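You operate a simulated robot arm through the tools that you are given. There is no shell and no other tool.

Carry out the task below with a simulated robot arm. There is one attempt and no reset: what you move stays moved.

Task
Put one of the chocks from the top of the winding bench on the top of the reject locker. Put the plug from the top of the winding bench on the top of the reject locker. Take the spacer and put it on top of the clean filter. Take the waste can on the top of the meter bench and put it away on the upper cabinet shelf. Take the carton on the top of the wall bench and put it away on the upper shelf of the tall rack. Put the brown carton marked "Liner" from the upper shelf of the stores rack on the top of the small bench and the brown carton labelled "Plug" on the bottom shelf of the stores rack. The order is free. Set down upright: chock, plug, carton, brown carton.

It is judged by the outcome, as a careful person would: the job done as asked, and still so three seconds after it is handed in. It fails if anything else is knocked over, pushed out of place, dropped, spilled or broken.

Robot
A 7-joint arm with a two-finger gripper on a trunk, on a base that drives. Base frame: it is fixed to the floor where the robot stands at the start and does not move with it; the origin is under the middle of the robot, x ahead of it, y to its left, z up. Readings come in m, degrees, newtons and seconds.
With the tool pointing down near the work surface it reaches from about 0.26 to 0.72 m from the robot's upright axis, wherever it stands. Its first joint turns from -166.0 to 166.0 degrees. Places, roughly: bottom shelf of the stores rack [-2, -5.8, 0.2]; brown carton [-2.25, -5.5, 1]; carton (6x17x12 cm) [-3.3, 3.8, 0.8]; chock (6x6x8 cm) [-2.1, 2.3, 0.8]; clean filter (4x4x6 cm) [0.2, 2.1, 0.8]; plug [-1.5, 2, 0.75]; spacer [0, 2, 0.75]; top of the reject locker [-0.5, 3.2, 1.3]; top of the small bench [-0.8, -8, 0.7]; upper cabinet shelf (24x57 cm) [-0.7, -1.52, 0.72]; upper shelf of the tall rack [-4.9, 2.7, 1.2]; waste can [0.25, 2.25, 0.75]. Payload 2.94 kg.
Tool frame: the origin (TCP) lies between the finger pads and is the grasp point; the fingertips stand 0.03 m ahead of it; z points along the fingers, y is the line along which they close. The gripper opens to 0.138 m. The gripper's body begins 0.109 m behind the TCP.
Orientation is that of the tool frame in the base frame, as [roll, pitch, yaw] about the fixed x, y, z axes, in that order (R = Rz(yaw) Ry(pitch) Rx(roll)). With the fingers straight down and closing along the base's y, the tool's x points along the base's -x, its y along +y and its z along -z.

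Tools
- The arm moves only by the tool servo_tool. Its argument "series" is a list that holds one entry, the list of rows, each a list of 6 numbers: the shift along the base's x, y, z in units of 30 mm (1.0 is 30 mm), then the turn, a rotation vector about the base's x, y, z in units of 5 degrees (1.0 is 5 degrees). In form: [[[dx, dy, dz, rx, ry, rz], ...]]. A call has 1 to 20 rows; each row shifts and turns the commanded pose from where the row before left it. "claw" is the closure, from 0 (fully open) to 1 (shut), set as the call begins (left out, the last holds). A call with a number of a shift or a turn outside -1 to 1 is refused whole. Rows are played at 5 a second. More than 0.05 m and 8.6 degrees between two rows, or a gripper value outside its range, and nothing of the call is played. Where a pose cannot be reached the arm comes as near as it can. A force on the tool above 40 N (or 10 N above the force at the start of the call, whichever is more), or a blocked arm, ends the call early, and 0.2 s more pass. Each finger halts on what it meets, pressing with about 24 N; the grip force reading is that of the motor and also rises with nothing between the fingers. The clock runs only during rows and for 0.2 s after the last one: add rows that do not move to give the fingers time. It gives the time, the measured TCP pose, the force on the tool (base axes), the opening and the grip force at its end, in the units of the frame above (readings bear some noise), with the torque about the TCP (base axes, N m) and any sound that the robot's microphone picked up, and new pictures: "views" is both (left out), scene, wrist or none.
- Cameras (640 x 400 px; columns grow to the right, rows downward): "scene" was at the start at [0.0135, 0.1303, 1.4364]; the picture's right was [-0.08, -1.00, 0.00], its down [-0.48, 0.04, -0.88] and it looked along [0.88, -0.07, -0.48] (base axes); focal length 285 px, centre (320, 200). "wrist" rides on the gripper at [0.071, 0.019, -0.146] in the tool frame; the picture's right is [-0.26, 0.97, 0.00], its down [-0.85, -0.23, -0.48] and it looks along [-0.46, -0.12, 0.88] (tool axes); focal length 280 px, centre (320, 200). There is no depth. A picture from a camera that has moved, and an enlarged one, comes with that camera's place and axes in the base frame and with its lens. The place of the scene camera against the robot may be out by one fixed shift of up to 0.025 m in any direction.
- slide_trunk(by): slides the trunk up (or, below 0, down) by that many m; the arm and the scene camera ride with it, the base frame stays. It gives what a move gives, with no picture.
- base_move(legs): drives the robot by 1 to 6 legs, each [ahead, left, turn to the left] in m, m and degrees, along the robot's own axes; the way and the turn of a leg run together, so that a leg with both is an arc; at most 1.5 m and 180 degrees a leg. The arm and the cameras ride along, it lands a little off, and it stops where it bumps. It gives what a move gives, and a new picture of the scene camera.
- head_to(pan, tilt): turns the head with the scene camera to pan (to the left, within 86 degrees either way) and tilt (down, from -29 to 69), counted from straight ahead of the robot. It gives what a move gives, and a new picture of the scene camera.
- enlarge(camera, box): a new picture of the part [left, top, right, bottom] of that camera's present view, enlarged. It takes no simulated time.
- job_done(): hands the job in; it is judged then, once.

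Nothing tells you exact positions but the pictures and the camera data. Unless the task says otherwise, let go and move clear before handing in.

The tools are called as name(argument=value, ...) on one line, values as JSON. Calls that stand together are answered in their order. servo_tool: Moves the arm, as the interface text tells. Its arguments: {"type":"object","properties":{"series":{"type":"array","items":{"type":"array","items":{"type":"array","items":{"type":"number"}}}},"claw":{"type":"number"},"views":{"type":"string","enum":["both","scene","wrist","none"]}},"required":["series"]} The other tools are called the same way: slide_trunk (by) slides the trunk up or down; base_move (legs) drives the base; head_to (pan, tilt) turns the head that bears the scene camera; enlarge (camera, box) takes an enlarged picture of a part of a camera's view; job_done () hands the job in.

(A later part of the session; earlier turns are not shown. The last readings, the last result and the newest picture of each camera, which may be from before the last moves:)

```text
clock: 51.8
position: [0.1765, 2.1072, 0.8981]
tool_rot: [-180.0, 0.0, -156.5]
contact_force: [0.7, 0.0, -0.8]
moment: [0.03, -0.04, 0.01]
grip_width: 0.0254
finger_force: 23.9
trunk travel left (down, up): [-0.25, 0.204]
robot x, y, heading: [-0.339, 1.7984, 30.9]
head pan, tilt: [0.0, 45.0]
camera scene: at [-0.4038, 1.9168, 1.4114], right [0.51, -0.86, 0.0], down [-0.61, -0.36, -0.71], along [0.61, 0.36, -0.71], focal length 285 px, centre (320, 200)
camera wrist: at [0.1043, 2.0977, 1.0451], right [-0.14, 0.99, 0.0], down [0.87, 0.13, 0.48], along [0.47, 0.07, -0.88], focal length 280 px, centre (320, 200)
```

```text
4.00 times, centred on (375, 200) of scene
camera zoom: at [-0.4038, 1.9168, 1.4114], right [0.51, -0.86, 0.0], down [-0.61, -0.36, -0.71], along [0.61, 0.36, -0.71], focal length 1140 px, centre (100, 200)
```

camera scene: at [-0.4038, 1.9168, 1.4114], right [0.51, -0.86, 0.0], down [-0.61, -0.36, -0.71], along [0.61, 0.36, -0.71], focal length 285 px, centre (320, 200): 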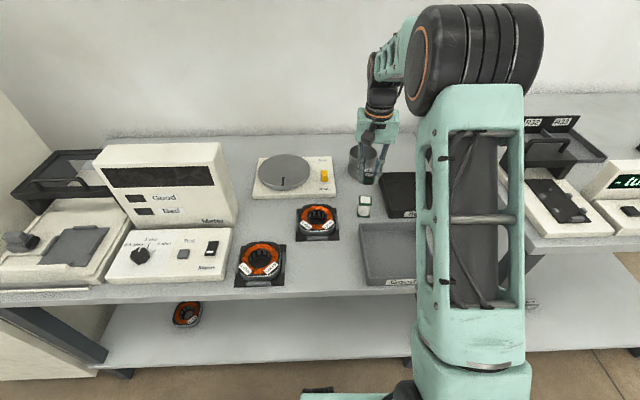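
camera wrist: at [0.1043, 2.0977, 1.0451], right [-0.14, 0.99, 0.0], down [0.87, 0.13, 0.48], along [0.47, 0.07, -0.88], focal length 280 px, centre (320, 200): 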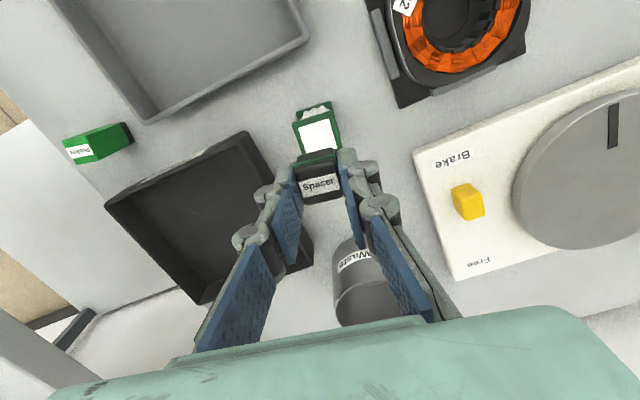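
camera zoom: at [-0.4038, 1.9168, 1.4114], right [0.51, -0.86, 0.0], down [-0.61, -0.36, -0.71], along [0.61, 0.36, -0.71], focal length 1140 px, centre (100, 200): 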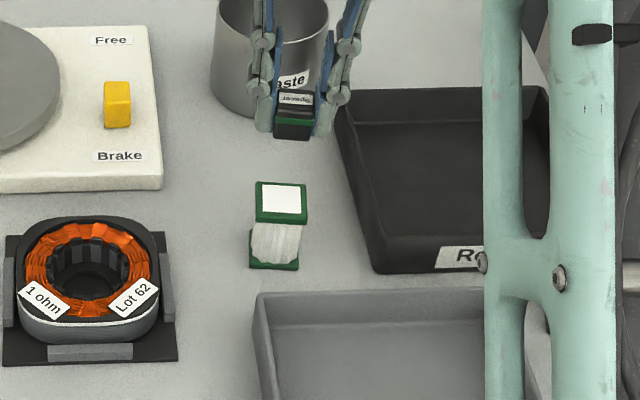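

Filter is 2–5 mm off centre relative to the spacer; I'll correct slightly and lower in stages.

servo_tool(series=[[[-0.1, -0.08, -0.5, 0, 0, 0], [0, 0, -0.6, 0, 0, 0], [0, 0, -0.5, 0, 0, 0], [0, 0, 0, 0, 0, 0]]], views="wrist")

enlarge(camera="wrist", box=[240, 100, 400, 220])

enlarge(camera="scene", box=[330, 150, 410, 230])

```text
clock: 52.8
position: [0.1733, 2.105, 0.8504]
tool_rot: [-180.0, 0.0, -156.5]
contact_force: [-1.8, 0.2, -1.7]
moment: [0.0, -0.01, 0.05]
grip_width: 0.0254
finger_force: 23.3
trunk travel left (down, up): [-0.25, 0.204]
robot x, y, heading: [-0.3368, 1.8025, 31.0]
head pan, tilt: [0.0, 45.0]
camera wrist: at [0.1012, 2.0944, 0.9964], right [-0.14, 0.99, 0.0], down [0.87, 0.13, 0.48], along [0.47, 0.07, -0.88], focal length 280 px, centre (320, 200)
```

wrist: 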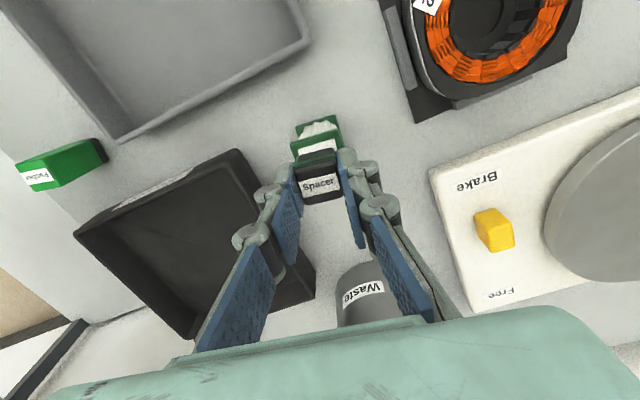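

```text
3.33 times, centred on (320, 160) of wrist
camera zoom: at [0.1012, 2.0944, 0.9964], right [-0.14, 0.99, 0.0], down [0.87, 0.13, 0.48], along [0.47, 0.07, -0.88], focal length 935 px, centre (320, 333)
```

zoom: 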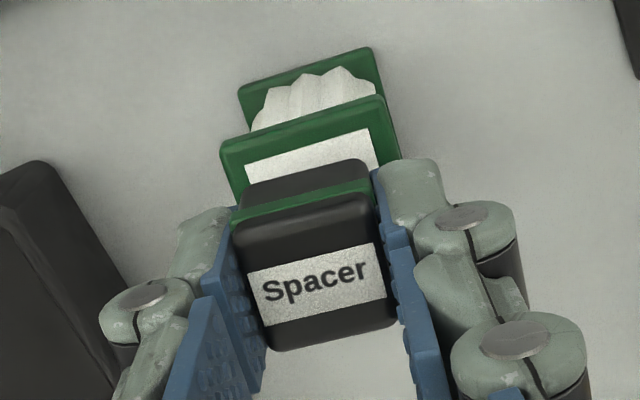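

```text
5.00 times, centred on (370, 190) of scene
camera zoom: at [-0.4037, 1.9169, 1.4114], right [0.51, -0.86, 0.0], down [-0.61, -0.36, -0.71], along [0.61, 0.36, -0.71], focal length 1425 px, centre (70, 250)
```

zoom: 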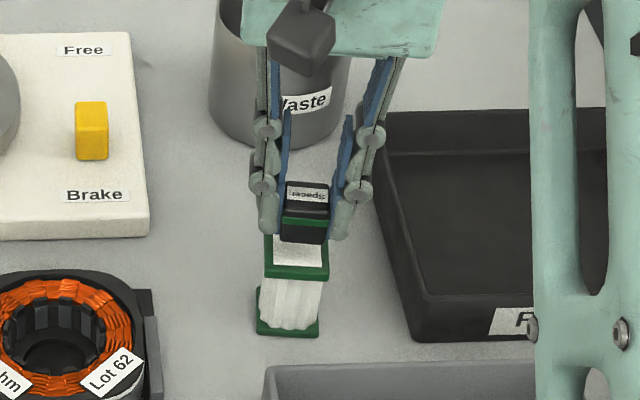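

Aligned to within 1–2 mm. Lowering by small steps until it touches.

servo_tool(series=[[[0, 0, -0.2, 0, 0, 0], [0, 0, -0.15, 0, 0, 0], [0, 0, -0.1, 0, 0, 0], [0, 0, 0, 0, 0, 0]]], views="wrist")

enlarge(camera="scene", box=[330, 150, 410, 230])

```text
clock: 53.8
position: [0.1733, 2.1047, 0.8375]
tool_rot: [180.0, -0.1, -156.4]
contact_force: [0.5, 0.0, -2.0]
moment: [0.0, -0.05, -0.04]
grip_width: 0.0255
finger_force: 24.0
trunk travel left (down, up): [-0.25, 0.204]
robot x, y, heading: [-0.3382, 1.8007, 30.9]
head pan, tilt: [0.0, 45.0]
camera wrist: at [0.1006, 2.0946, 0.9836], right [-0.14, 0.99, 0.0], down [0.87, 0.13, 0.48], along [0.47, 0.07, -0.88], focal length 280 px, centre (320, 200)
```

wrist: 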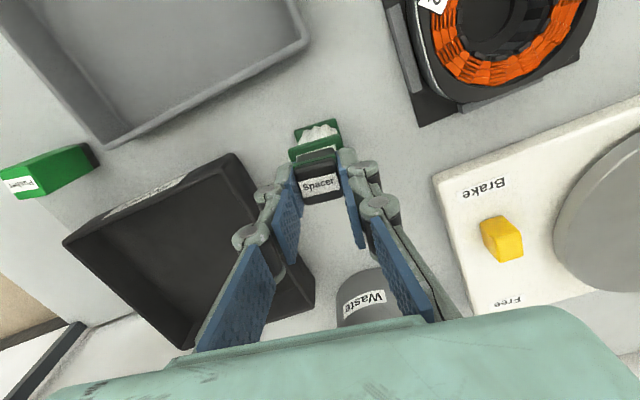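

```text
5.00 times, centred on (370, 190) of scene
camera zoom: at [-0.4037, 1.9169, 1.4114], right [0.51, -0.86, 0.0], down [-0.61, -0.36, -0.71], along [0.61, 0.36, -0.71], focal length 1425 px, centre (70, 250)
```

zoom: 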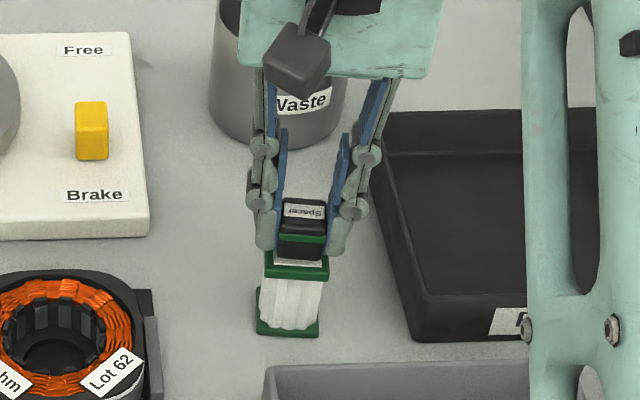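

Close. Continuing in 2 mm steps.

servo_tool(series=[[[0, 0, -0.07, 0, 0, 0], [0, 0, -0.07, 0, 0, 0], [0, 0, 0, 0, 0, 0]]], views="none")

servo_tool(series=[[[0, 0, -0.06, 0, 0, 0], [0, 0, 0, 0, 0, 0]]], views="none")

enlarge(camera="scene", box=[330, 150, 410, 230])

```text
clock: 54.6
position: [0.1723, 2.106, 0.8333]
tool_rot: [179.9, 0.0, -156.5]
contact_force: [0.6, 0.2, -1.6]
moment: [0.0, 0.01, 0.02]
grip_width: 0.0254
finger_force: 24.1
trunk travel left (down, up): [-0.25, 0.204]
robot x, y, heading: [-0.3358, 1.7981, 30.8]
head pan, tilt: [0.0, 45.0]
```

```text
clock: 55.2
position: [0.1736, 2.1043, 0.8314]
tool_rot: [179.9, 0.1, -156.5]
contact_force: [-0.3, 0.9, 3.0]
moment: [-0.03, 0.02, 0.03]
grip_width: 0.0255
finger_force: 24.1
trunk travel left (down, up): [-0.25, 0.204]
robot x, y, heading: [-0.3333, 1.7992, 30.8]
head pan, tilt: [0.0, 45.0]
```

```text
5.00 times, centred on (370, 190) of scene
camera zoom: at [-0.4041, 1.9166, 1.4115], right [0.51, -0.86, 0.0], down [-0.61, -0.36, -0.71], along [0.61, 0.36, -0.71], focal length 1425 px, centre (70, 250)
```

zoom: 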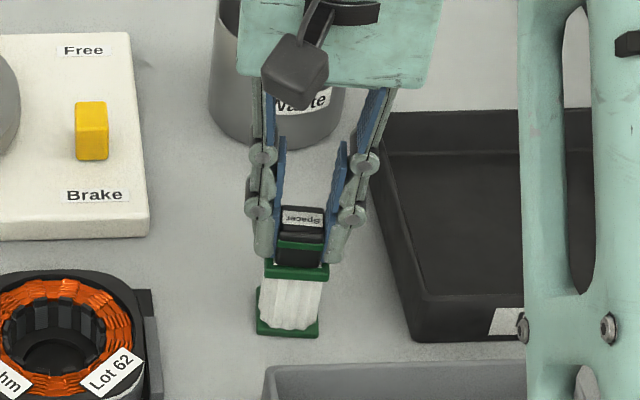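

Touching with 3 N and centred. Releasing and rising.

servo_tool(series=[[[0, 0, 0, 0, 0, 0], [0, 0, 0, 0, 0, 0], [0, 0, 0, 0, 0, 0]]], claw=0.5, views="none")

servo_tool(series=[[[0, 0, 0.5, 0, 0, 0], [0, 0, 1, 0, 0, 0], [0, 0, 1, 0, 0, 0], [0, 0, 1, 0, 0, 0], [0, 0, 1, 0, 0, 0], [0, 0, 0, 0, 0, 0]]])

enlarge(camera="wrist", box=[240, 80, 400, 200])

enlarge(camera="scene", box=[330, 150, 410, 230])

```text
clock: 56.0
position: [0.1726, 2.1055, 0.8316]
tool_rot: [-179.9, 0.0, -156.5]
contact_force: [-0.2, 0.2, 0.5]
moment: [0.0, 0.01, -0.02]
grip_width: 0.0688
finger_force: 0.1
trunk travel left (down, up): [-0.25, 0.204]
robot x, y, heading: [-0.3383, 1.7979, 31.1]
head pan, tilt: [0.0, 45.0]
```

```text
clock: 57.4
position: [0.1714, 2.1056, 0.9645]
tool_rot: [180.0, 0.1, -156.5]
contact_force: [0.2, -0.1, 0.3]
moment: [0.01, -0.02, -0.01]
grip_width: 0.0686
finger_force: 0.1
trunk travel left (down, up): [-0.25, 0.204]
robot x, y, heading: [-0.3409, 1.7984, 30.8]
head pan, tilt: [0.0, 45.0]
camera scene: at [-0.404, 1.9167, 1.4114], right [0.51, -0.86, 0.0], down [-0.61, -0.36, -0.71], along [0.61, 0.36, -0.71], focal length 285 px, centre (320, 200)
camera wrist: at [0.0995, 2.095, 1.1119], right [-0.14, 0.99, 0.0], down [0.87, 0.13, 0.48], along [0.47, 0.07, -0.88], focal length 280 px, centre (320, 200)
```

scene: 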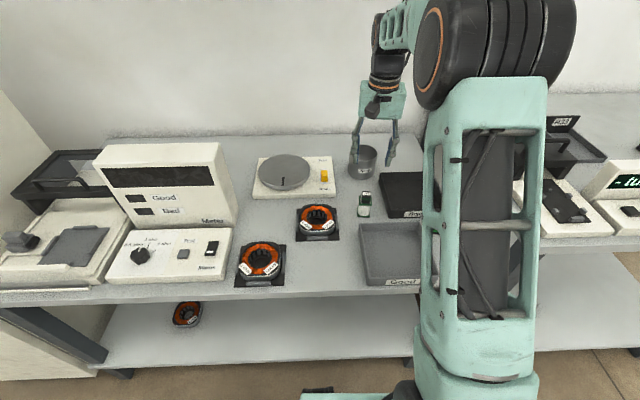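
wrist: 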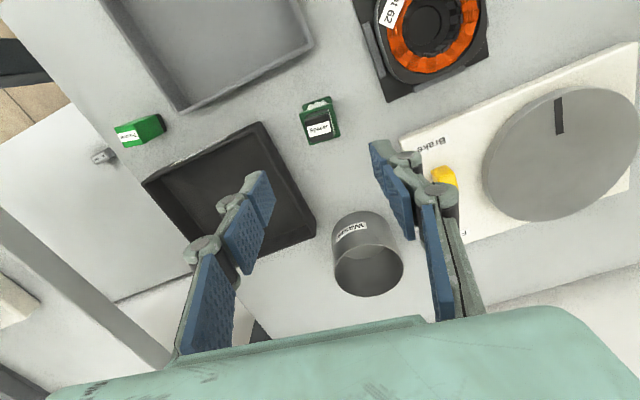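

```text
3.33 times, centred on (320, 140) of wrist
camera zoom: at [0.0995, 2.095, 1.1119], right [-0.14, 0.99, 0.0], down [0.87, 0.13, 0.48], along [0.47, 0.07, -0.88], focal length 935 px, centre (320, 400)
```

zoom: 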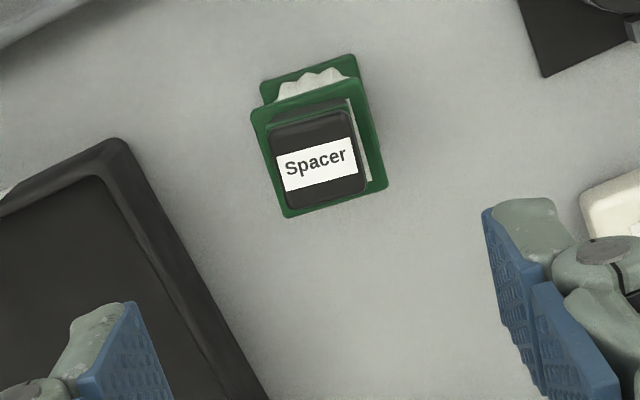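

```text
5.00 times, centred on (370, 190) of scene
camera zoom: at [-0.404, 1.9167, 1.4114], right [0.51, -0.86, 0.0], down [-0.61, -0.36, -0.71], along [0.61, 0.36, -0.71], focal length 1425 px, centre (70, 250)
```

zoom: 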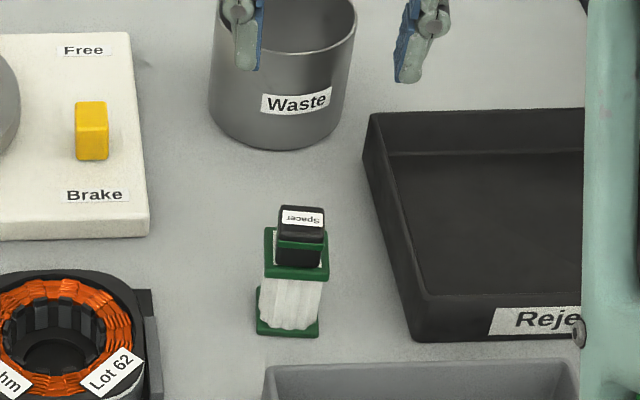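

The spacer rests on the filter. The waste can's rim is at about [0.338, 2.193, 0.84], 9 cm across, at the limit of reach, so I'll tilt the gripper 30° forward to reach it.

servo_tool(series=[[[0, 0, 0.2, 0, 0, 0.75], [0, 0, 0.1, 0, 0, 0.75], [0.64, 0.314, 0, 0.515, -0.857, 0], [0.64, 0.314, 0, 0.515, -0.857, 0], [0.64, 0.314, 0, 0.515, -0.857, 0], [0.64, 0.314, 0, 0.515, -0.857, 0], [0.64, 0.314, 0, 0.515, -0.857, 0], [0.64, 0.314, 0, 0.515, -0.857, 0], [0, 0, 0, 0, 0, 0]]], claw=0.13)

```text
clock: 59.4
position: [0.2888, 2.1607, 0.9747]
tool_rot: [179.9, 30.1, -149.1]
contact_force: [-0.7, 0.1, -0.7]
moment: [0.03, -0.01, 0.01]
grip_width: 0.12
finger_force: 0.0
trunk travel left (down, up): [-0.25, 0.204]
robot x, y, heading: [-0.3378, 1.7967, 31.1]
head pan, tilt: [0.0, 45.0]
camera scene: at [-0.4038, 1.9168, 1.4114], right [0.51, -0.86, 0.0], down [-0.61, -0.36, -0.71], along [0.61, 0.36, -0.71], focal length 285 px, centre (320, 200)
camera wrist: at [0.1644, 2.1083, 1.0672], right [-0.3, 0.94, 0.13], down [0.54, 0.06, 0.84], along [0.78, 0.32, -0.53], focal length 280 px, centre (320, 200)
```

scene: 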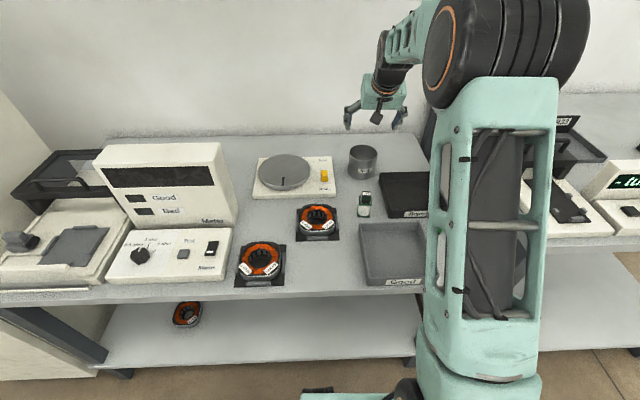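
wrist: 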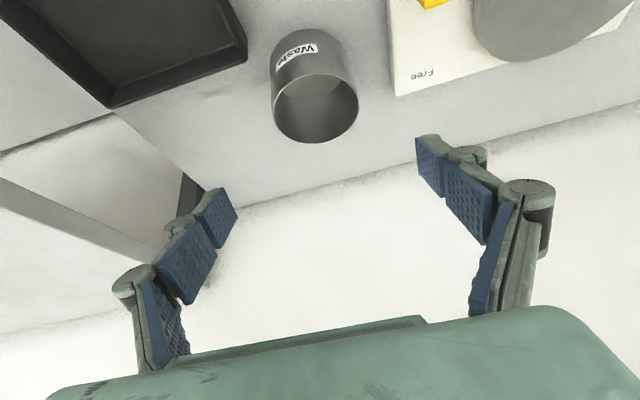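

Can rim projects to [0.335, 2.19], in line with the tool. I'll descend along the tilted axis so the fingers straddle the rim.

servo_tool(series=[[[0, 0, -0.83, 0, 0, 0], [0, 0, -0.83, 0, 0, 0], [0.41, 0.26, -0.87, 0, 0, 0], [0.41, 0.26, -0.87, 0, 0, 0], [0.41, 0.26, -0.87, 0, 0, 0], [0, 0, 0, 0, 0, 0]]])

enlarge(camera="scene", box=[320, 120, 440, 220])

```text
clock: 60.8
position: [0.3257, 2.186, 0.8469]
tool_rot: [-179.9, 30.2, -149.0]
contact_force: [0.3, 0.7, 0.0]
moment: [0.02, -0.02, -0.02]
grip_width: 0.1202
finger_force: 0.1
trunk travel left (down, up): [-0.25, 0.204]
robot x, y, heading: [-0.3362, 1.7996, 31.0]
head pan, tilt: [0.0, 45.0]
camera scene: at [-0.4037, 1.9169, 1.4114], right [0.51, -0.86, 0.0], down [-0.61, -0.36, -0.71], along [0.61, 0.36, -0.71], focal length 285 px, centre (320, 200)
camera wrist: at [0.2012, 2.1336, 0.9383], right [-0.3, 0.94, 0.13], down [0.54, 0.06, 0.84], along [0.78, 0.32, -0.53], focal length 280 px, centre (320, 200)
```

scene: 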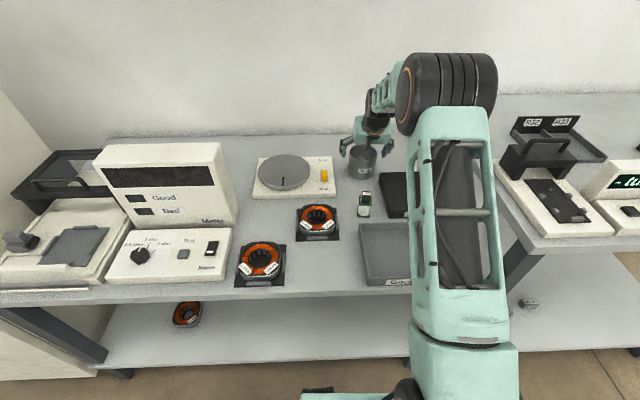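
wrist: 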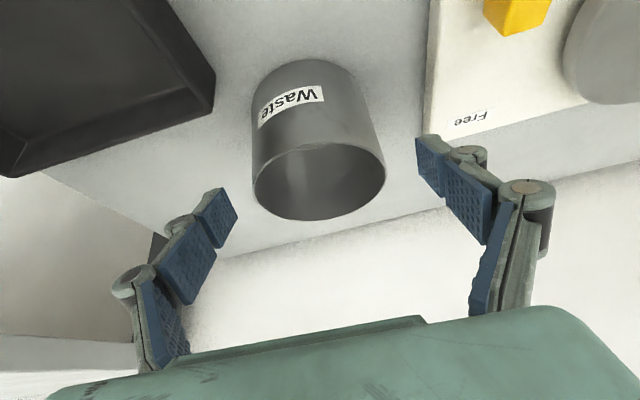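

```text
4.00 times, centred on (380, 170) of scene
camera zoom: at [-0.4037, 1.9169, 1.4114], right [0.51, -0.86, 0.0], down [-0.61, -0.36, -0.71], along [0.61, 0.36, -0.71], focal length 1140 px, centre (80, 320)
```

zoom: 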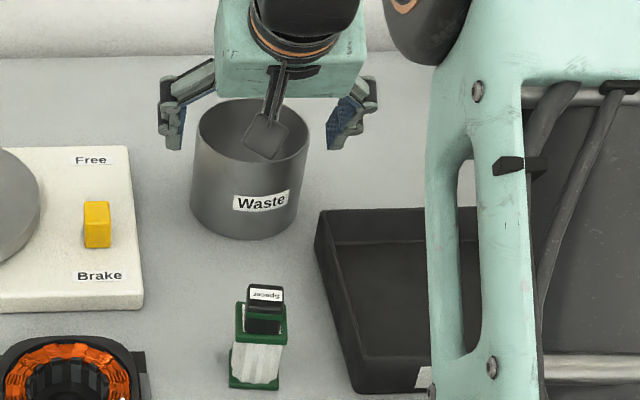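

Rim is at about z = 0.83 and centred. Descending the rest of the way and closing.

servo_tool(series=[[[0.26, 0.12, -0.6, 0, 0, 0], [0.26, 0.12, -0.6, 0, 0, 0], [0, 0, 0, 0, 0, 0]]], views="wrist")

enlarge(camera="scene", box=[320, 120, 440, 220])

```text
clock: 61.6
position: [0.342, 2.193, 0.8112]
tool_rot: [-180.0, 30.0, -149.0]
contact_force: [-0.2, -0.1, 0.1]
moment: [0.01, -0.01, 0.0]
grip_width: 0.12
finger_force: 0.1
trunk travel left (down, up): [-0.25, 0.204]
robot x, y, heading: [-0.3392, 1.8007, 31.1]
head pan, tilt: [0.0, 45.0]
camera wrist: at [0.2177, 2.1406, 0.9027], right [-0.3, 0.94, 0.13], down [0.54, 0.06, 0.84], along [0.78, 0.32, -0.53], focal length 280 px, centre (320, 200)
```

wrist: 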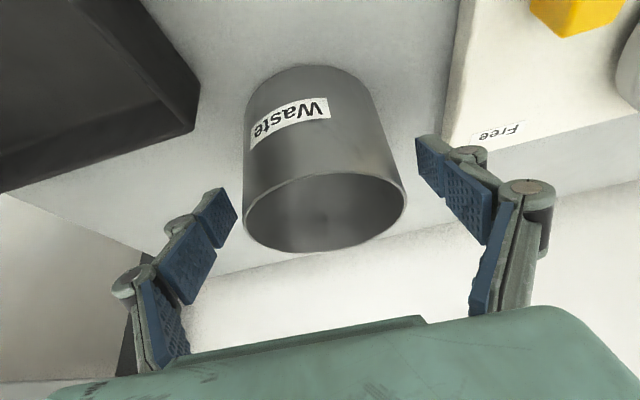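

```text
4.00 times, centred on (380, 170) of scene
camera zoom: at [-0.4038, 1.9168, 1.4114], right [0.51, -0.86, 0.0], down [-0.61, -0.36, -0.71], along [0.61, 0.36, -0.71], focal length 1140 px, centre (80, 320)
```

zoom: 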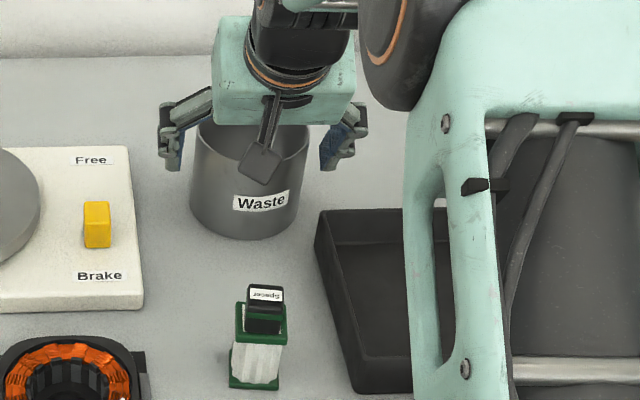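

TCP lies on the can's axis 1.6 cm below the rim. Closing.

servo_tool(series=[[[0, 0, 0, 0, 0, 0], [0, 0, 0, 0, 0, 0], [0, 0, 0, 0, 0, 0], [0, 0, 0, 0, 0, 0]]], claw=1, views="wrist")

```text
clock: 62.6
position: [0.3419, 2.1915, 0.8107]
tool_rot: [180.0, 30.0, -149.1]
contact_force: [0.7, -0.6, 0.7]
moment: [-0.04, -0.07, -0.01]
grip_width: 0.0943
finger_force: 23.7
trunk travel left (down, up): [-0.25, 0.204]
robot x, y, heading: [-0.3385, 1.7958, 30.9]
head pan, tilt: [0.0, 45.0]
camera wrist: at [0.2176, 2.1405, 0.9031], right [-0.3, 0.94, 0.13], down [0.54, 0.06, 0.84], along [0.78, 0.32, -0.53], focal length 280 px, centre (320, 200)
```

wrist: 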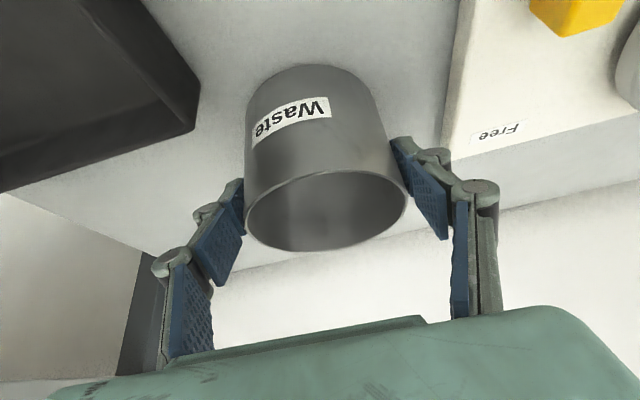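

Grip holds at 94 mm. Lifting straight up, then up and back over the bench.

servo_tool(series=[[[0, 0, 0.3, 0, 0, 0], [0, 0, 0.7, 0, 0, 0], [0, 0, 1, 0, 0, 0], [0, 0, 1, 0, 0, 0], [0, 0, 1, 0, 0, 0], [-0.2, -0.12, 1, 0, 0, 0], [-0.2, -0.12, 1, 0, 0, 0], [-0.2, -0.12, 1, 0, 0, 0], [-0.2, -0.12, 1, 0, 0, 0], [0, 0, 0, 0, 0, 0]]])

```text
clock: 64.8
position: [0.3157, 2.1793, 1.0522]
tool_rot: [180.0, 29.9, -149.0]
contact_force: [0.8, 0.9, -1.9]
moment: [0.03, -0.01, 0.02]
grip_width: 0.0943
finger_force: 24.5
trunk travel left (down, up): [-0.25, 0.204]
robot x, y, heading: [-0.3389, 1.7983, 31.1]
head pan, tilt: [0.0, 45.0]
camera scene: at [-0.4038, 1.9168, 1.4114], right [0.51, -0.86, 0.0], down [-0.61, -0.36, -0.71], along [0.61, 0.36, -0.71], focal length 285 px, centre (320, 200)
camera wrist: at [0.1913, 2.1258, 1.1435], right [-0.3, 0.94, 0.13], down [0.54, 0.06, 0.84], along [0.78, 0.32, -0.53], focal length 280 px, centre (320, 200)
```

scene: 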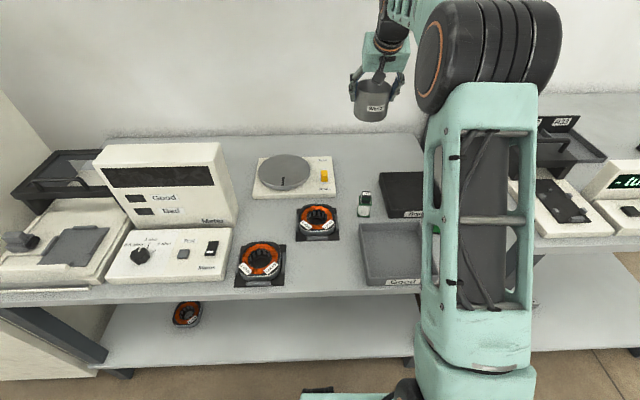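
wrist: 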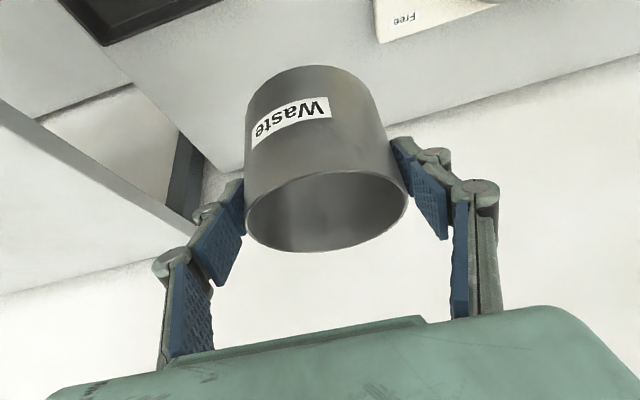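

The can is secure. I'll pull the arm in, then back away from the bench.

servo_tool(series=[[[-0.85, -0.51, 0, 0, 0, 0], [-0.85, -0.51, 0, 0, 0, 0], [-0.85, -0.51, 0, 0, 0, 0], [-0.85, -0.51, 0, 0, 0, 0], [-0.85, -0.51, 0, 0, 0, 0], [-0.85, -0.51, 0, 0, 0, 0], [-0.85, -0.51, 0, 0, 0, 0], [-0.85, -0.51, 0, 0, 0, 0], [0, 0, 0, 0, 0, 0]]], views="none")

base_move(legs=[[-0.65, 0, 0], [0, 0, -90], [1.3, 0, 0]])

head_to(pan=-50, tilt=25)

head_to(pan=-5, tilt=20)

```text
clock: 66.8
position: [0.1133, 2.0577, 1.0487]
tool_rot: [-180.0, 29.9, -149.1]
contact_force: [0.0, 0.5, -0.5]
moment: [-0.02, 0.01, -0.01]
grip_width: 0.0941
finger_force: 24.0
trunk travel left (down, up): [-0.25, 0.204]
robot x, y, heading: [-0.3377, 1.7977, 31.0]
head pan, tilt: [0.0, 45.0]
```

```text
clock: 80.3
position: [0.0429, -0.0741, 1.05]
tool_rot: [179.9, 29.9, 121.5]
contact_force: [-0.1, -0.6, -1.5]
moment: [0.04, -0.05, 0.02]
grip_width: 0.0939
finger_force: 24.3
trunk travel left (down, up): [-0.25, 0.204]
robot x, y, heading: [-0.223, 0.3739, -58.4]
head pan, tilt: [0.0, 45.0]
camera scene: at [-0.1035, 0.4448, 1.4136], right [-0.87, -0.49, 0.0], down [-0.34, 0.6, -0.73], along [0.36, -0.63, -0.69], focal length 285 px, centre (320, 200)
```

scene: 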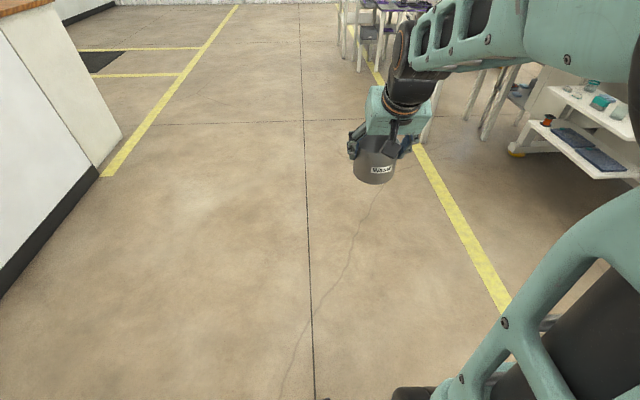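

```text
clock: 81.4
position: [0.0416, -0.0739, 1.0494]
tool_rot: [179.9, 30.0, 121.5]
contact_force: [0.6, 0.3, -1.3]
moment: [-0.01, -0.02, -0.01]
grip_width: 0.0938
finger_force: 24.1
trunk travel left (down, up): [-0.25, 0.204]
robot x, y, heading: [-0.2232, 0.3737, -58.7]
head pan, tilt: [-50.0, 25.0]
camera scene: at [-0.1733, 0.4293, 1.442], right [-0.95, 0.32, 0.0], down [0.13, 0.4, -0.91], along [-0.29, -0.86, -0.42], focal length 285 px, centre (320, 200)
```

scene: 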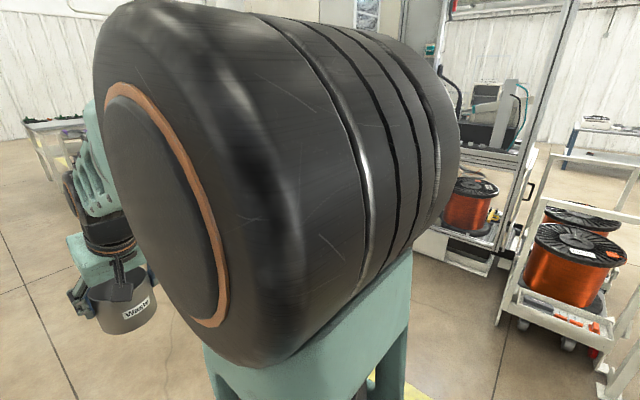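

```text
clock: 82.6
position: [0.0416, -0.0756, 1.0506]
tool_rot: [180.0, 30.1, 121.4]
contact_force: [-0.4, -0.4, -1.1]
moment: [0.01, 0.02, -0.01]
grip_width: 0.0942
finger_force: 24.1
trunk travel left (down, up): [-0.25, 0.204]
robot x, y, heading: [-0.2183, 0.3753, -58.5]
head pan, tilt: [-5.0, 20.0]
camera scene: at [-0.1027, 0.4333, 1.4501], right [-0.9, -0.45, 0.0], down [-0.15, 0.31, -0.94], along [0.42, -0.84, -0.34], focal length 285 px, centre (320, 200)
```

scene: 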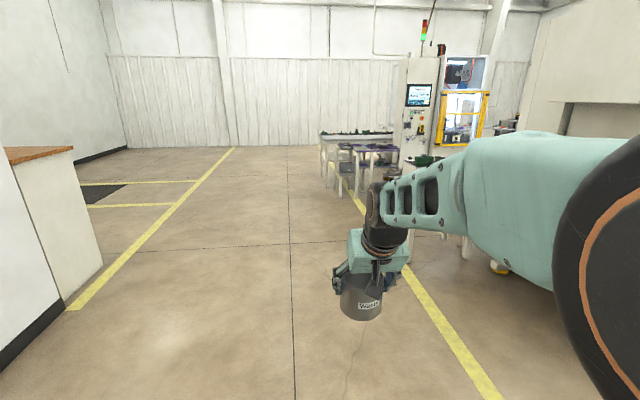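

Moving on down the aisle to the cabinet with the shelves and turning to face it.

base_move(legs=[[1.37, 0, 0], [0, 0, -90]])

head_to(pan=0, tilt=25)

```text
clock: 93.3
position: [0.0473, -1.0897, 1.0503]
tool_rot: [-180.0, 30.0, 30.9]
contact_force: [0.5, -0.4, -2.5]
moment: [-0.01, -0.02, -0.01]
grip_width: 0.0909
finger_force: 23.6
trunk travel left (down, up): [-0.25, 0.204]
robot x, y, heading: [0.4973, -0.8304, -149.0]
head pan, tilt: [-5.0, 20.0]
camera scene: at [0.5557, -0.9427, 1.4501], right [-0.44, 0.9, 0.0], down [0.31, 0.15, -0.94], along [-0.84, -0.41, -0.34], focal length 285 px, centre (320, 200)
```

scene: 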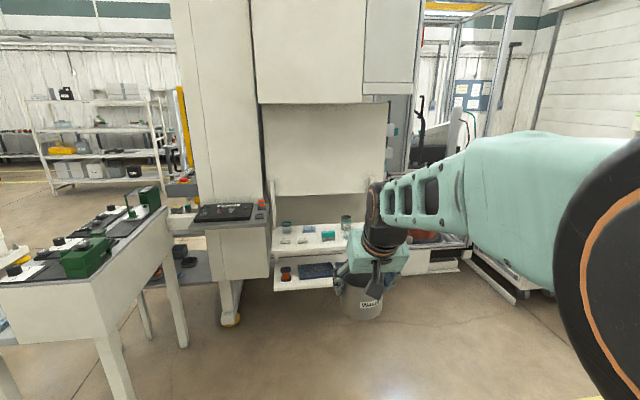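

```text
clock: 94.0
position: [0.0464, -1.0869, 1.0498]
tool_rot: [-180.0, 30.0, 31.1]
contact_force: [0.9, -0.2, -1.7]
moment: [0.0, -0.02, -0.03]
grip_width: 0.0906
finger_force: 24.0
trunk travel left (down, up): [-0.25, 0.204]
robot x, y, heading: [0.4983, -0.828, -148.9]
head pan, tilt: [0.0, 25.0]
camera scene: at [0.5604, -0.9493, 1.442], right [-0.51, 0.86, 0.0], down [0.36, 0.22, -0.91], along [-0.78, -0.47, -0.42], focal length 285 px, centre (320, 200)
```

scene: 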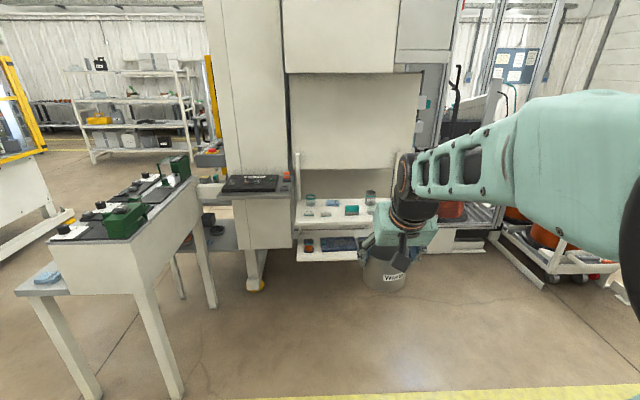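

The grip width changed slightly (94 → 91 mm); I'll check the can in the hand and the shelf.

servo_tool(series=[[[0, 0, 0, 0, 0, 0]]], views="wrist")

enlarge(camera="scene", box=[280, 170, 460, 300])

```text
clock: 94.4
position: [0.0476, -1.0868, 1.0497]
tool_rot: [179.9, 29.9, 31.0]
contact_force: [0.0, 0.0, -2.6]
moment: [0.02, -0.02, -0.02]
grip_width: 0.0906
finger_force: 23.9
trunk travel left (down, up): [-0.25, 0.204]
robot x, y, heading: [0.4934, -0.8313, -149.1]
head pan, tilt: [0.0, 25.0]
camera wrist: at [0.1721, -1.035, 1.142], right [0.3, -0.94, 0.13], down [-0.55, -0.06, 0.84], along [-0.78, -0.32, -0.53], focal length 280 px, centre (320, 200)
```

wrist: 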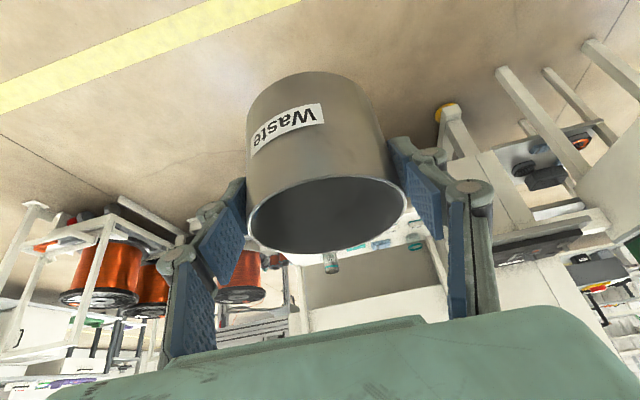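

```text
3.08 times, centred on (370, 235) of scene
camera zoom: at [0.5605, -0.9493, 1.442], right [-0.51, 0.86, 0.0], down [0.36, 0.22, -0.91], along [-0.78, -0.47, -0.42], focal length 877 px, centre (166, 92)
```

zoom: 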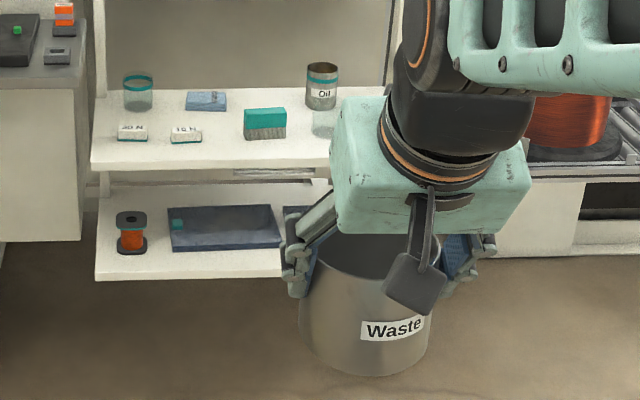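

The right end of the upper shelf (past the glass and oil can) looks like the free spot. I'll line up with it and approach for a better look.

base_move(legs=[[0, -0.25, 0], [0.3, 0, 0]])

head_to(pan=0, tilt=35)

enlarge(camera="scene", box=[240, 120, 460, 260])

```text
clock: 98.8
position: [-0.3313, -1.0291, 1.0506]
tool_rot: [-180.0, 30.0, 31.2]
contact_force: [0.4, 0.5, -1.5]
moment: [0.03, -0.03, 0.02]
grip_width: 0.0901
finger_force: 23.9
trunk travel left (down, up): [-0.25, 0.204]
robot x, y, heading: [0.118, -0.7669, -148.6]
head pan, tilt: [0.0, 25.0]
camera scene: at [0.1806, -0.8874, 1.442], right [-0.52, 0.85, 0.0], down [0.36, 0.22, -0.91], along [-0.77, -0.47, -0.42], focal length 285 px, centre (320, 200)
```

scene: 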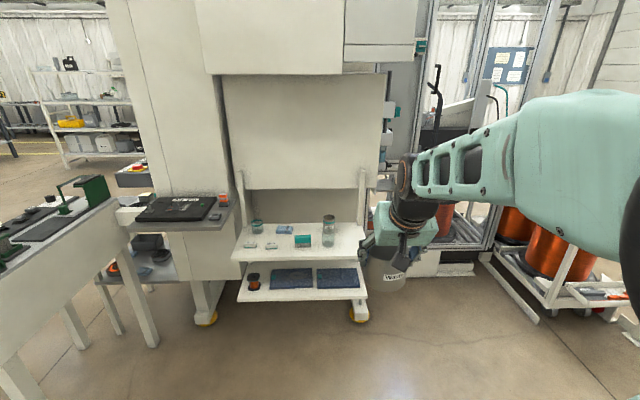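

```text
clock: 99.5
position: [-0.3321, -1.0297, 1.0508]
tool_rot: [-180.0, 30.1, 31.4]
contact_force: [-0.4, 0.4, -1.8]
moment: [0.04, -0.05, 0.03]
grip_width: 0.09
finger_force: 24.1
trunk travel left (down, up): [-0.25, 0.204]
robot x, y, heading: [0.1191, -0.7676, -148.7]
head pan, tilt: [0.0, 35.0]
camera scene: at [0.1841, -0.8852, 1.4263], right [-0.52, 0.85, 0.0], down [0.49, 0.3, -0.82], along [-0.7, -0.43, -0.57], focal length 285 px, centre (320, 200)
```

scene: 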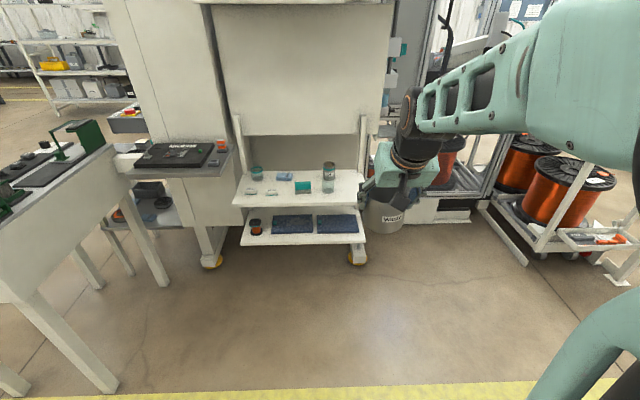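

```text
2.86 times, centred on (350, 190) of scene
camera zoom: at [0.1841, -0.8852, 1.4263], right [-0.52, 0.85, 0.0], down [0.49, 0.3, -0.82], along [-0.7, -0.43, -0.57], focal length 814 px, centre (234, 229)
```

zoom: 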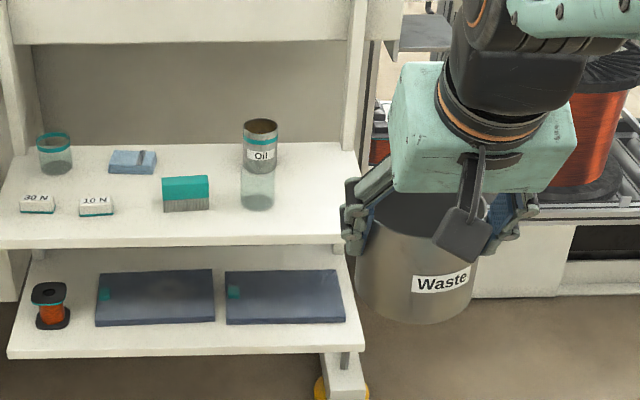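

The spot at the right end of the upper shelf is free, just right of the glass. I'll drive in, then turn the hand 40° so the finger stays clear of the glass.

base_move(legs=[[0.42, 0, 0]])

servo_tool(series=[[[0, 0, 0, 0, 0, 1], [0, 0, 0, 0, 0, 1], [0, 0, 0, 0, 0, 1], [0, 0, 0, 0, 0, 1], [0, 0, 0, 0, 0, 1], [0, 0, 0, 0, 0, 1], [0, 0, 0, 0, 0, 1], [0, 0, 0, 0, 0, 1], [0, 0, 0, 0, 0, 0]]])

```text
clock: 102.2
position: [-0.6963, -1.2484, 1.0502]
tool_rot: [180.0, 30.0, 31.2]
contact_force: [0.4, 0.2, -1.6]
moment: [0.01, -0.02, 0.0]
grip_width: 0.09
finger_force: 24.2
trunk travel left (down, up): [-0.25, 0.204]
robot x, y, heading: [-0.2454, -0.9851, -148.9]
head pan, tilt: [0.0, 35.0]
camera scene: at [-0.1795, -1.1059, 1.4262], right [-0.52, 0.86, 0.0], down [0.49, 0.3, -0.82], along [-0.7, -0.42, -0.57], focal length 285 px, centre (320, 200)
```

scene: 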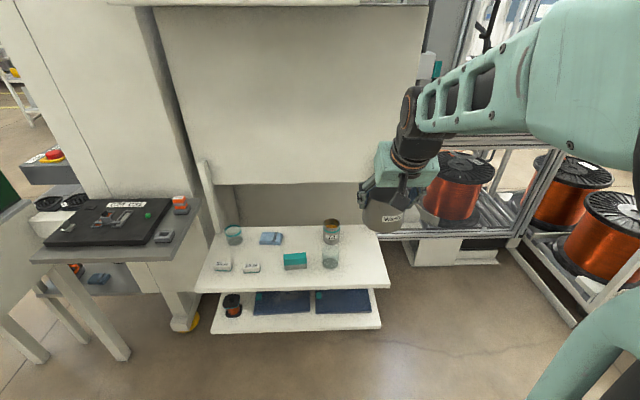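

```text
clock: 104.2
position: [-0.6961, -1.2497, 1.0514]
tool_rot: [179.9, 30.0, 71.2]
contact_force: [-0.4, -0.4, -2.1]
moment: [0.02, 0.01, -0.02]
grip_width: 0.0901
finger_force: 24.0
trunk travel left (down, up): [-0.25, 0.204]
robot x, y, heading: [-0.2467, -0.9902, -148.6]
head pan, tilt: [0.0, 35.0]
camera scene: at [-0.1795, -1.1059, 1.4262], right [-0.52, 0.86, 0.0], down [0.49, 0.3, -0.82], along [-0.7, -0.42, -0.57], focal length 285 px, centre (320, 200)
camera wrist: at [-0.6341, -1.1275, 1.1422], right [0.84, -0.53, 0.13], down [-0.38, -0.4, 0.84], along [-0.39, -0.75, -0.53], focal length 280 px, centre (320, 200)
```

scene: 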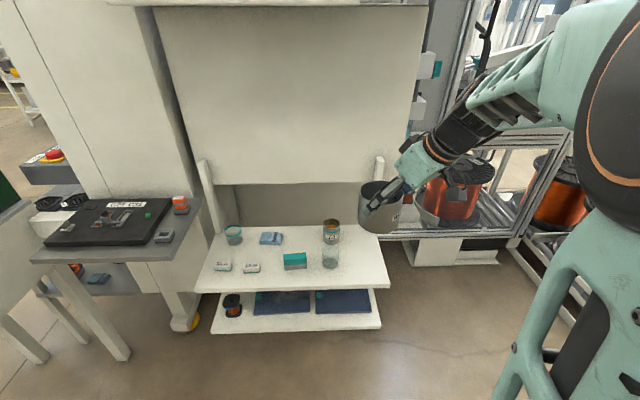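
wrist: 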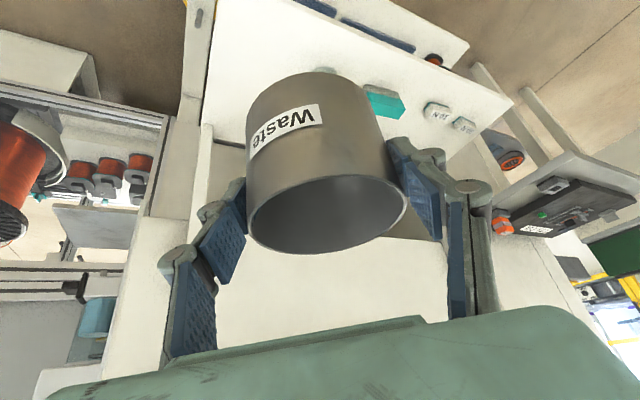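

The view confirms free space at the right end; target can centre ≈ [-0.816, -1.33]. Moving over it and lowering part way.

servo_tool(series=[[[-0.8, -0.533, 0, 0, 0, 0], [-0.8, -0.533, 0, 0, 0, 0], [-0.8, -0.533, 0, 0, 0, 0], [-0.8, -0.533, 0, 0, 0, 0], [-0.8, -0.533, 0, 0, 0, 0], [0, 0, -1, 0, 0, 0], [0, 0, -1, 0, 0, 0], [0, 0, -1, 0, 0, 0], [0, 0, -1, 0, 0, 0], [0, 0, -1, 0, 0, 0], [0, 0, 0, 0, 0, 0]]])

enlarge(camera="scene", box=[270, 170, 430, 310])

```text
clock: 106.6
position: [-0.8171, -1.3286, 0.9004]
tool_rot: [179.9, 30.0, 71.1]
contact_force: [0.1, -0.2, -2.0]
moment: [0.04, -0.04, -0.01]
grip_width: 0.0898
finger_force: 24.6
trunk travel left (down, up): [-0.25, 0.204]
robot x, y, heading: [-0.2444, -0.988, -148.8]
head pan, tilt: [0.0, 35.0]
camera scene: at [-0.1796, -1.1059, 1.4262], right [-0.52, 0.86, 0.0], down [0.49, 0.3, -0.82], along [-0.7, -0.42, -0.57], focal length 285 px, centre (320, 200)
camera wrist: at [-0.7549, -1.2077, 0.9925], right [0.84, -0.53, 0.13], down [-0.38, -0.4, 0.84], along [-0.39, -0.75, -0.53], focal length 280 px, centre (320, 200)
```

scene: 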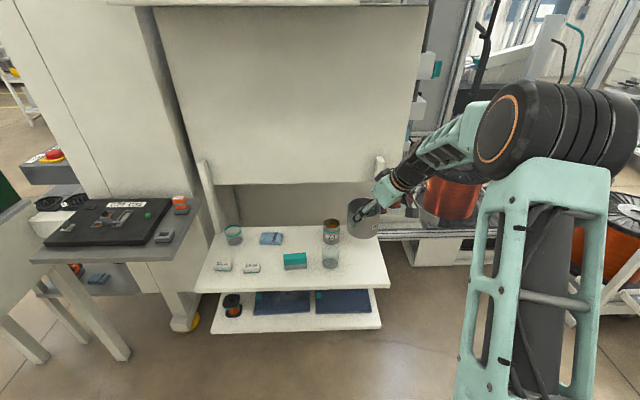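
wrist: 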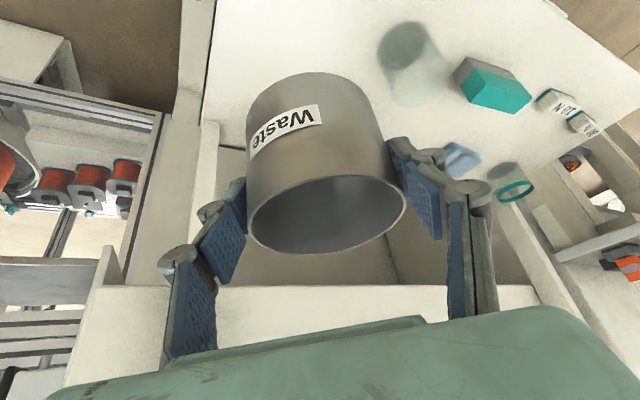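

```text
2.86 times, centred on (350, 240) of scene
camera zoom: at [-0.1796, -1.1059, 1.4262], right [-0.52, 0.86, 0.0], down [0.49, 0.3, -0.82], along [-0.7, -0.42, -0.57], focal length 814 px, centre (234, 86)
```

zoom: 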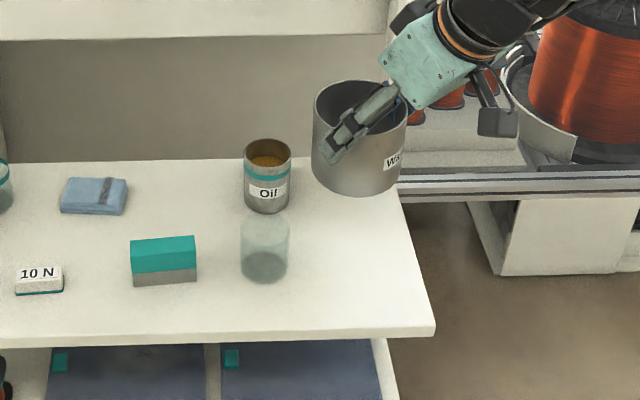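

The landing spot is clear on both sides (≈3 cm). Lowering to just above the shelf.

servo_tool(series=[[[0, 0, -1, 0, 0, 0], [0, 0, -1, 0, 0, 0], [0, 0, -0.6, 0, 0, 0], [0, 0, -0.3, 0, 0, 0], [0, 0, 0, 0, 0, 0]]])

enlarge(camera="scene", box=[270, 170, 430, 310])

```text
clock: 107.8
position: [-0.816, -1.3295, 0.8141]
tool_rot: [180.0, 30.0, 71.2]
contact_force: [-0.3, 0.6, -1.8]
moment: [0.0, -0.02, 0.0]
grip_width: 0.0895
finger_force: 23.9
trunk travel left (down, up): [-0.25, 0.204]
robot x, y, heading: [-0.2428, -0.9853, -148.5]
head pan, tilt: [0.0, 35.0]
camera scene: at [-0.1795, -1.1059, 1.4262], right [-0.52, 0.86, 0.0], down [0.49, 0.3, -0.82], along [-0.7, -0.42, -0.57], focal length 285 px, centre (320, 200)
camera wrist: at [-0.7541, -1.2077, 0.905], right [0.84, -0.53, 0.13], down [-0.38, -0.4, 0.84], along [-0.39, -0.75, -0.53], focal length 280 px, centre (320, 200)
```

scene: 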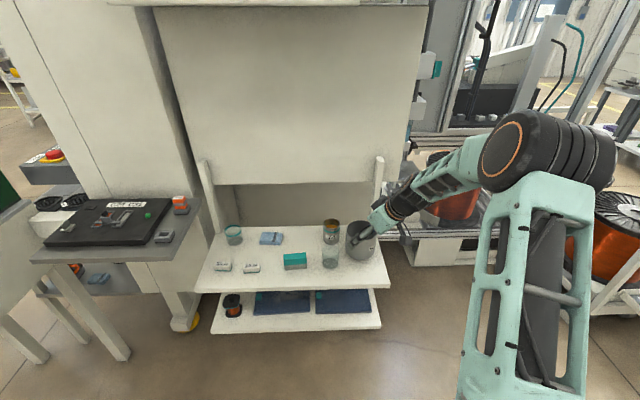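
wrist: 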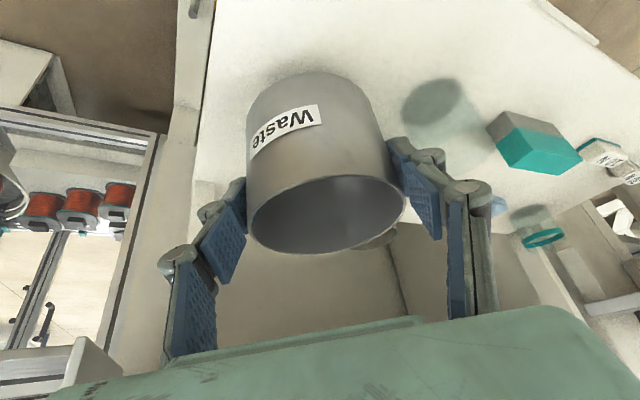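

```text
2.86 times, centred on (350, 240) of scene
camera zoom: at [-0.1795, -1.1059, 1.4262], right [-0.52, 0.86, 0.0], down [0.49, 0.3, -0.82], along [-0.7, -0.42, -0.57], focal length 814 px, centre (234, 86)
```

zoom: 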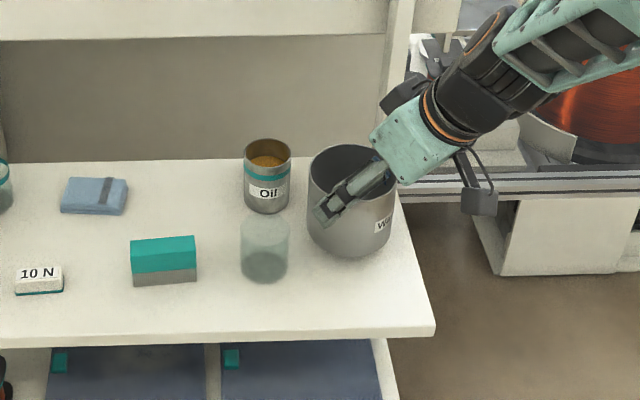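

Close to the shelf now. Small steps down until contact.

servo_tool(series=[[[0, 0, -0.15, 0, 0, 0], [0, 0, -0.15, 0, 0, 0], [0, 0, -0.15, 0, 0, 0], [0, 0, 0, 0, 0, 0]]], views="none")

servo_tool(series=[[[0, 0, -0.1, 0, 0, 0], [0, 0, -0.1, 0, 0, 0], [0, 0, 0, 0, 0, 0]]], views="none")

enlarge(camera="scene", box=[270, 170, 430, 310])

```text
clock: 108.8
position: [-0.8163, -1.3293, 0.8003]
tool_rot: [-180.0, 30.0, 71.1]
contact_force: [0.2, 0.3, -1.2]
moment: [0.01, 0.01, 0.0]
grip_width: 0.0895
finger_force: 24.0
trunk travel left (down, up): [-0.25, 0.204]
robot x, y, heading: [-0.247, -0.9851, -148.9]
head pan, tilt: [0.0, 35.0]
```

```text
clock: 109.6
position: [-0.816, -1.3287, 0.7934]
tool_rot: [179.9, 30.1, 71.1]
contact_force: [0.4, 0.2, -2.1]
moment: [-0.01, -0.02, 0.01]
grip_width: 0.0896
finger_force: 23.6
trunk travel left (down, up): [-0.25, 0.204]
robot x, y, heading: [-0.2434, -0.9905, -148.9]
head pan, tilt: [0.0, 35.0]
```

```text
2.86 times, centred on (350, 240) of scene
camera zoom: at [-0.1795, -1.1059, 1.4262], right [-0.52, 0.86, 0.0], down [0.49, 0.3, -0.82], along [-0.7, -0.42, -0.57], focal length 814 px, centre (234, 86)
```

zoom: 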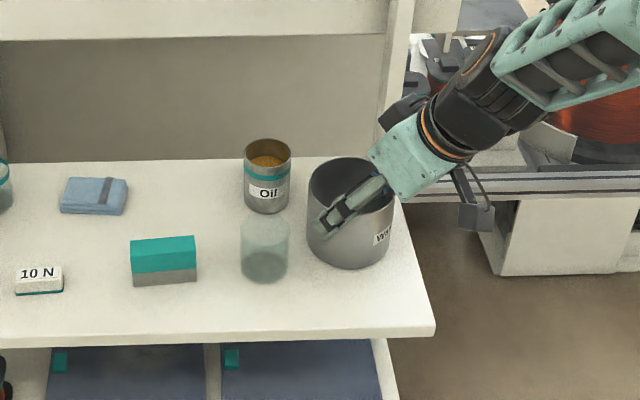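

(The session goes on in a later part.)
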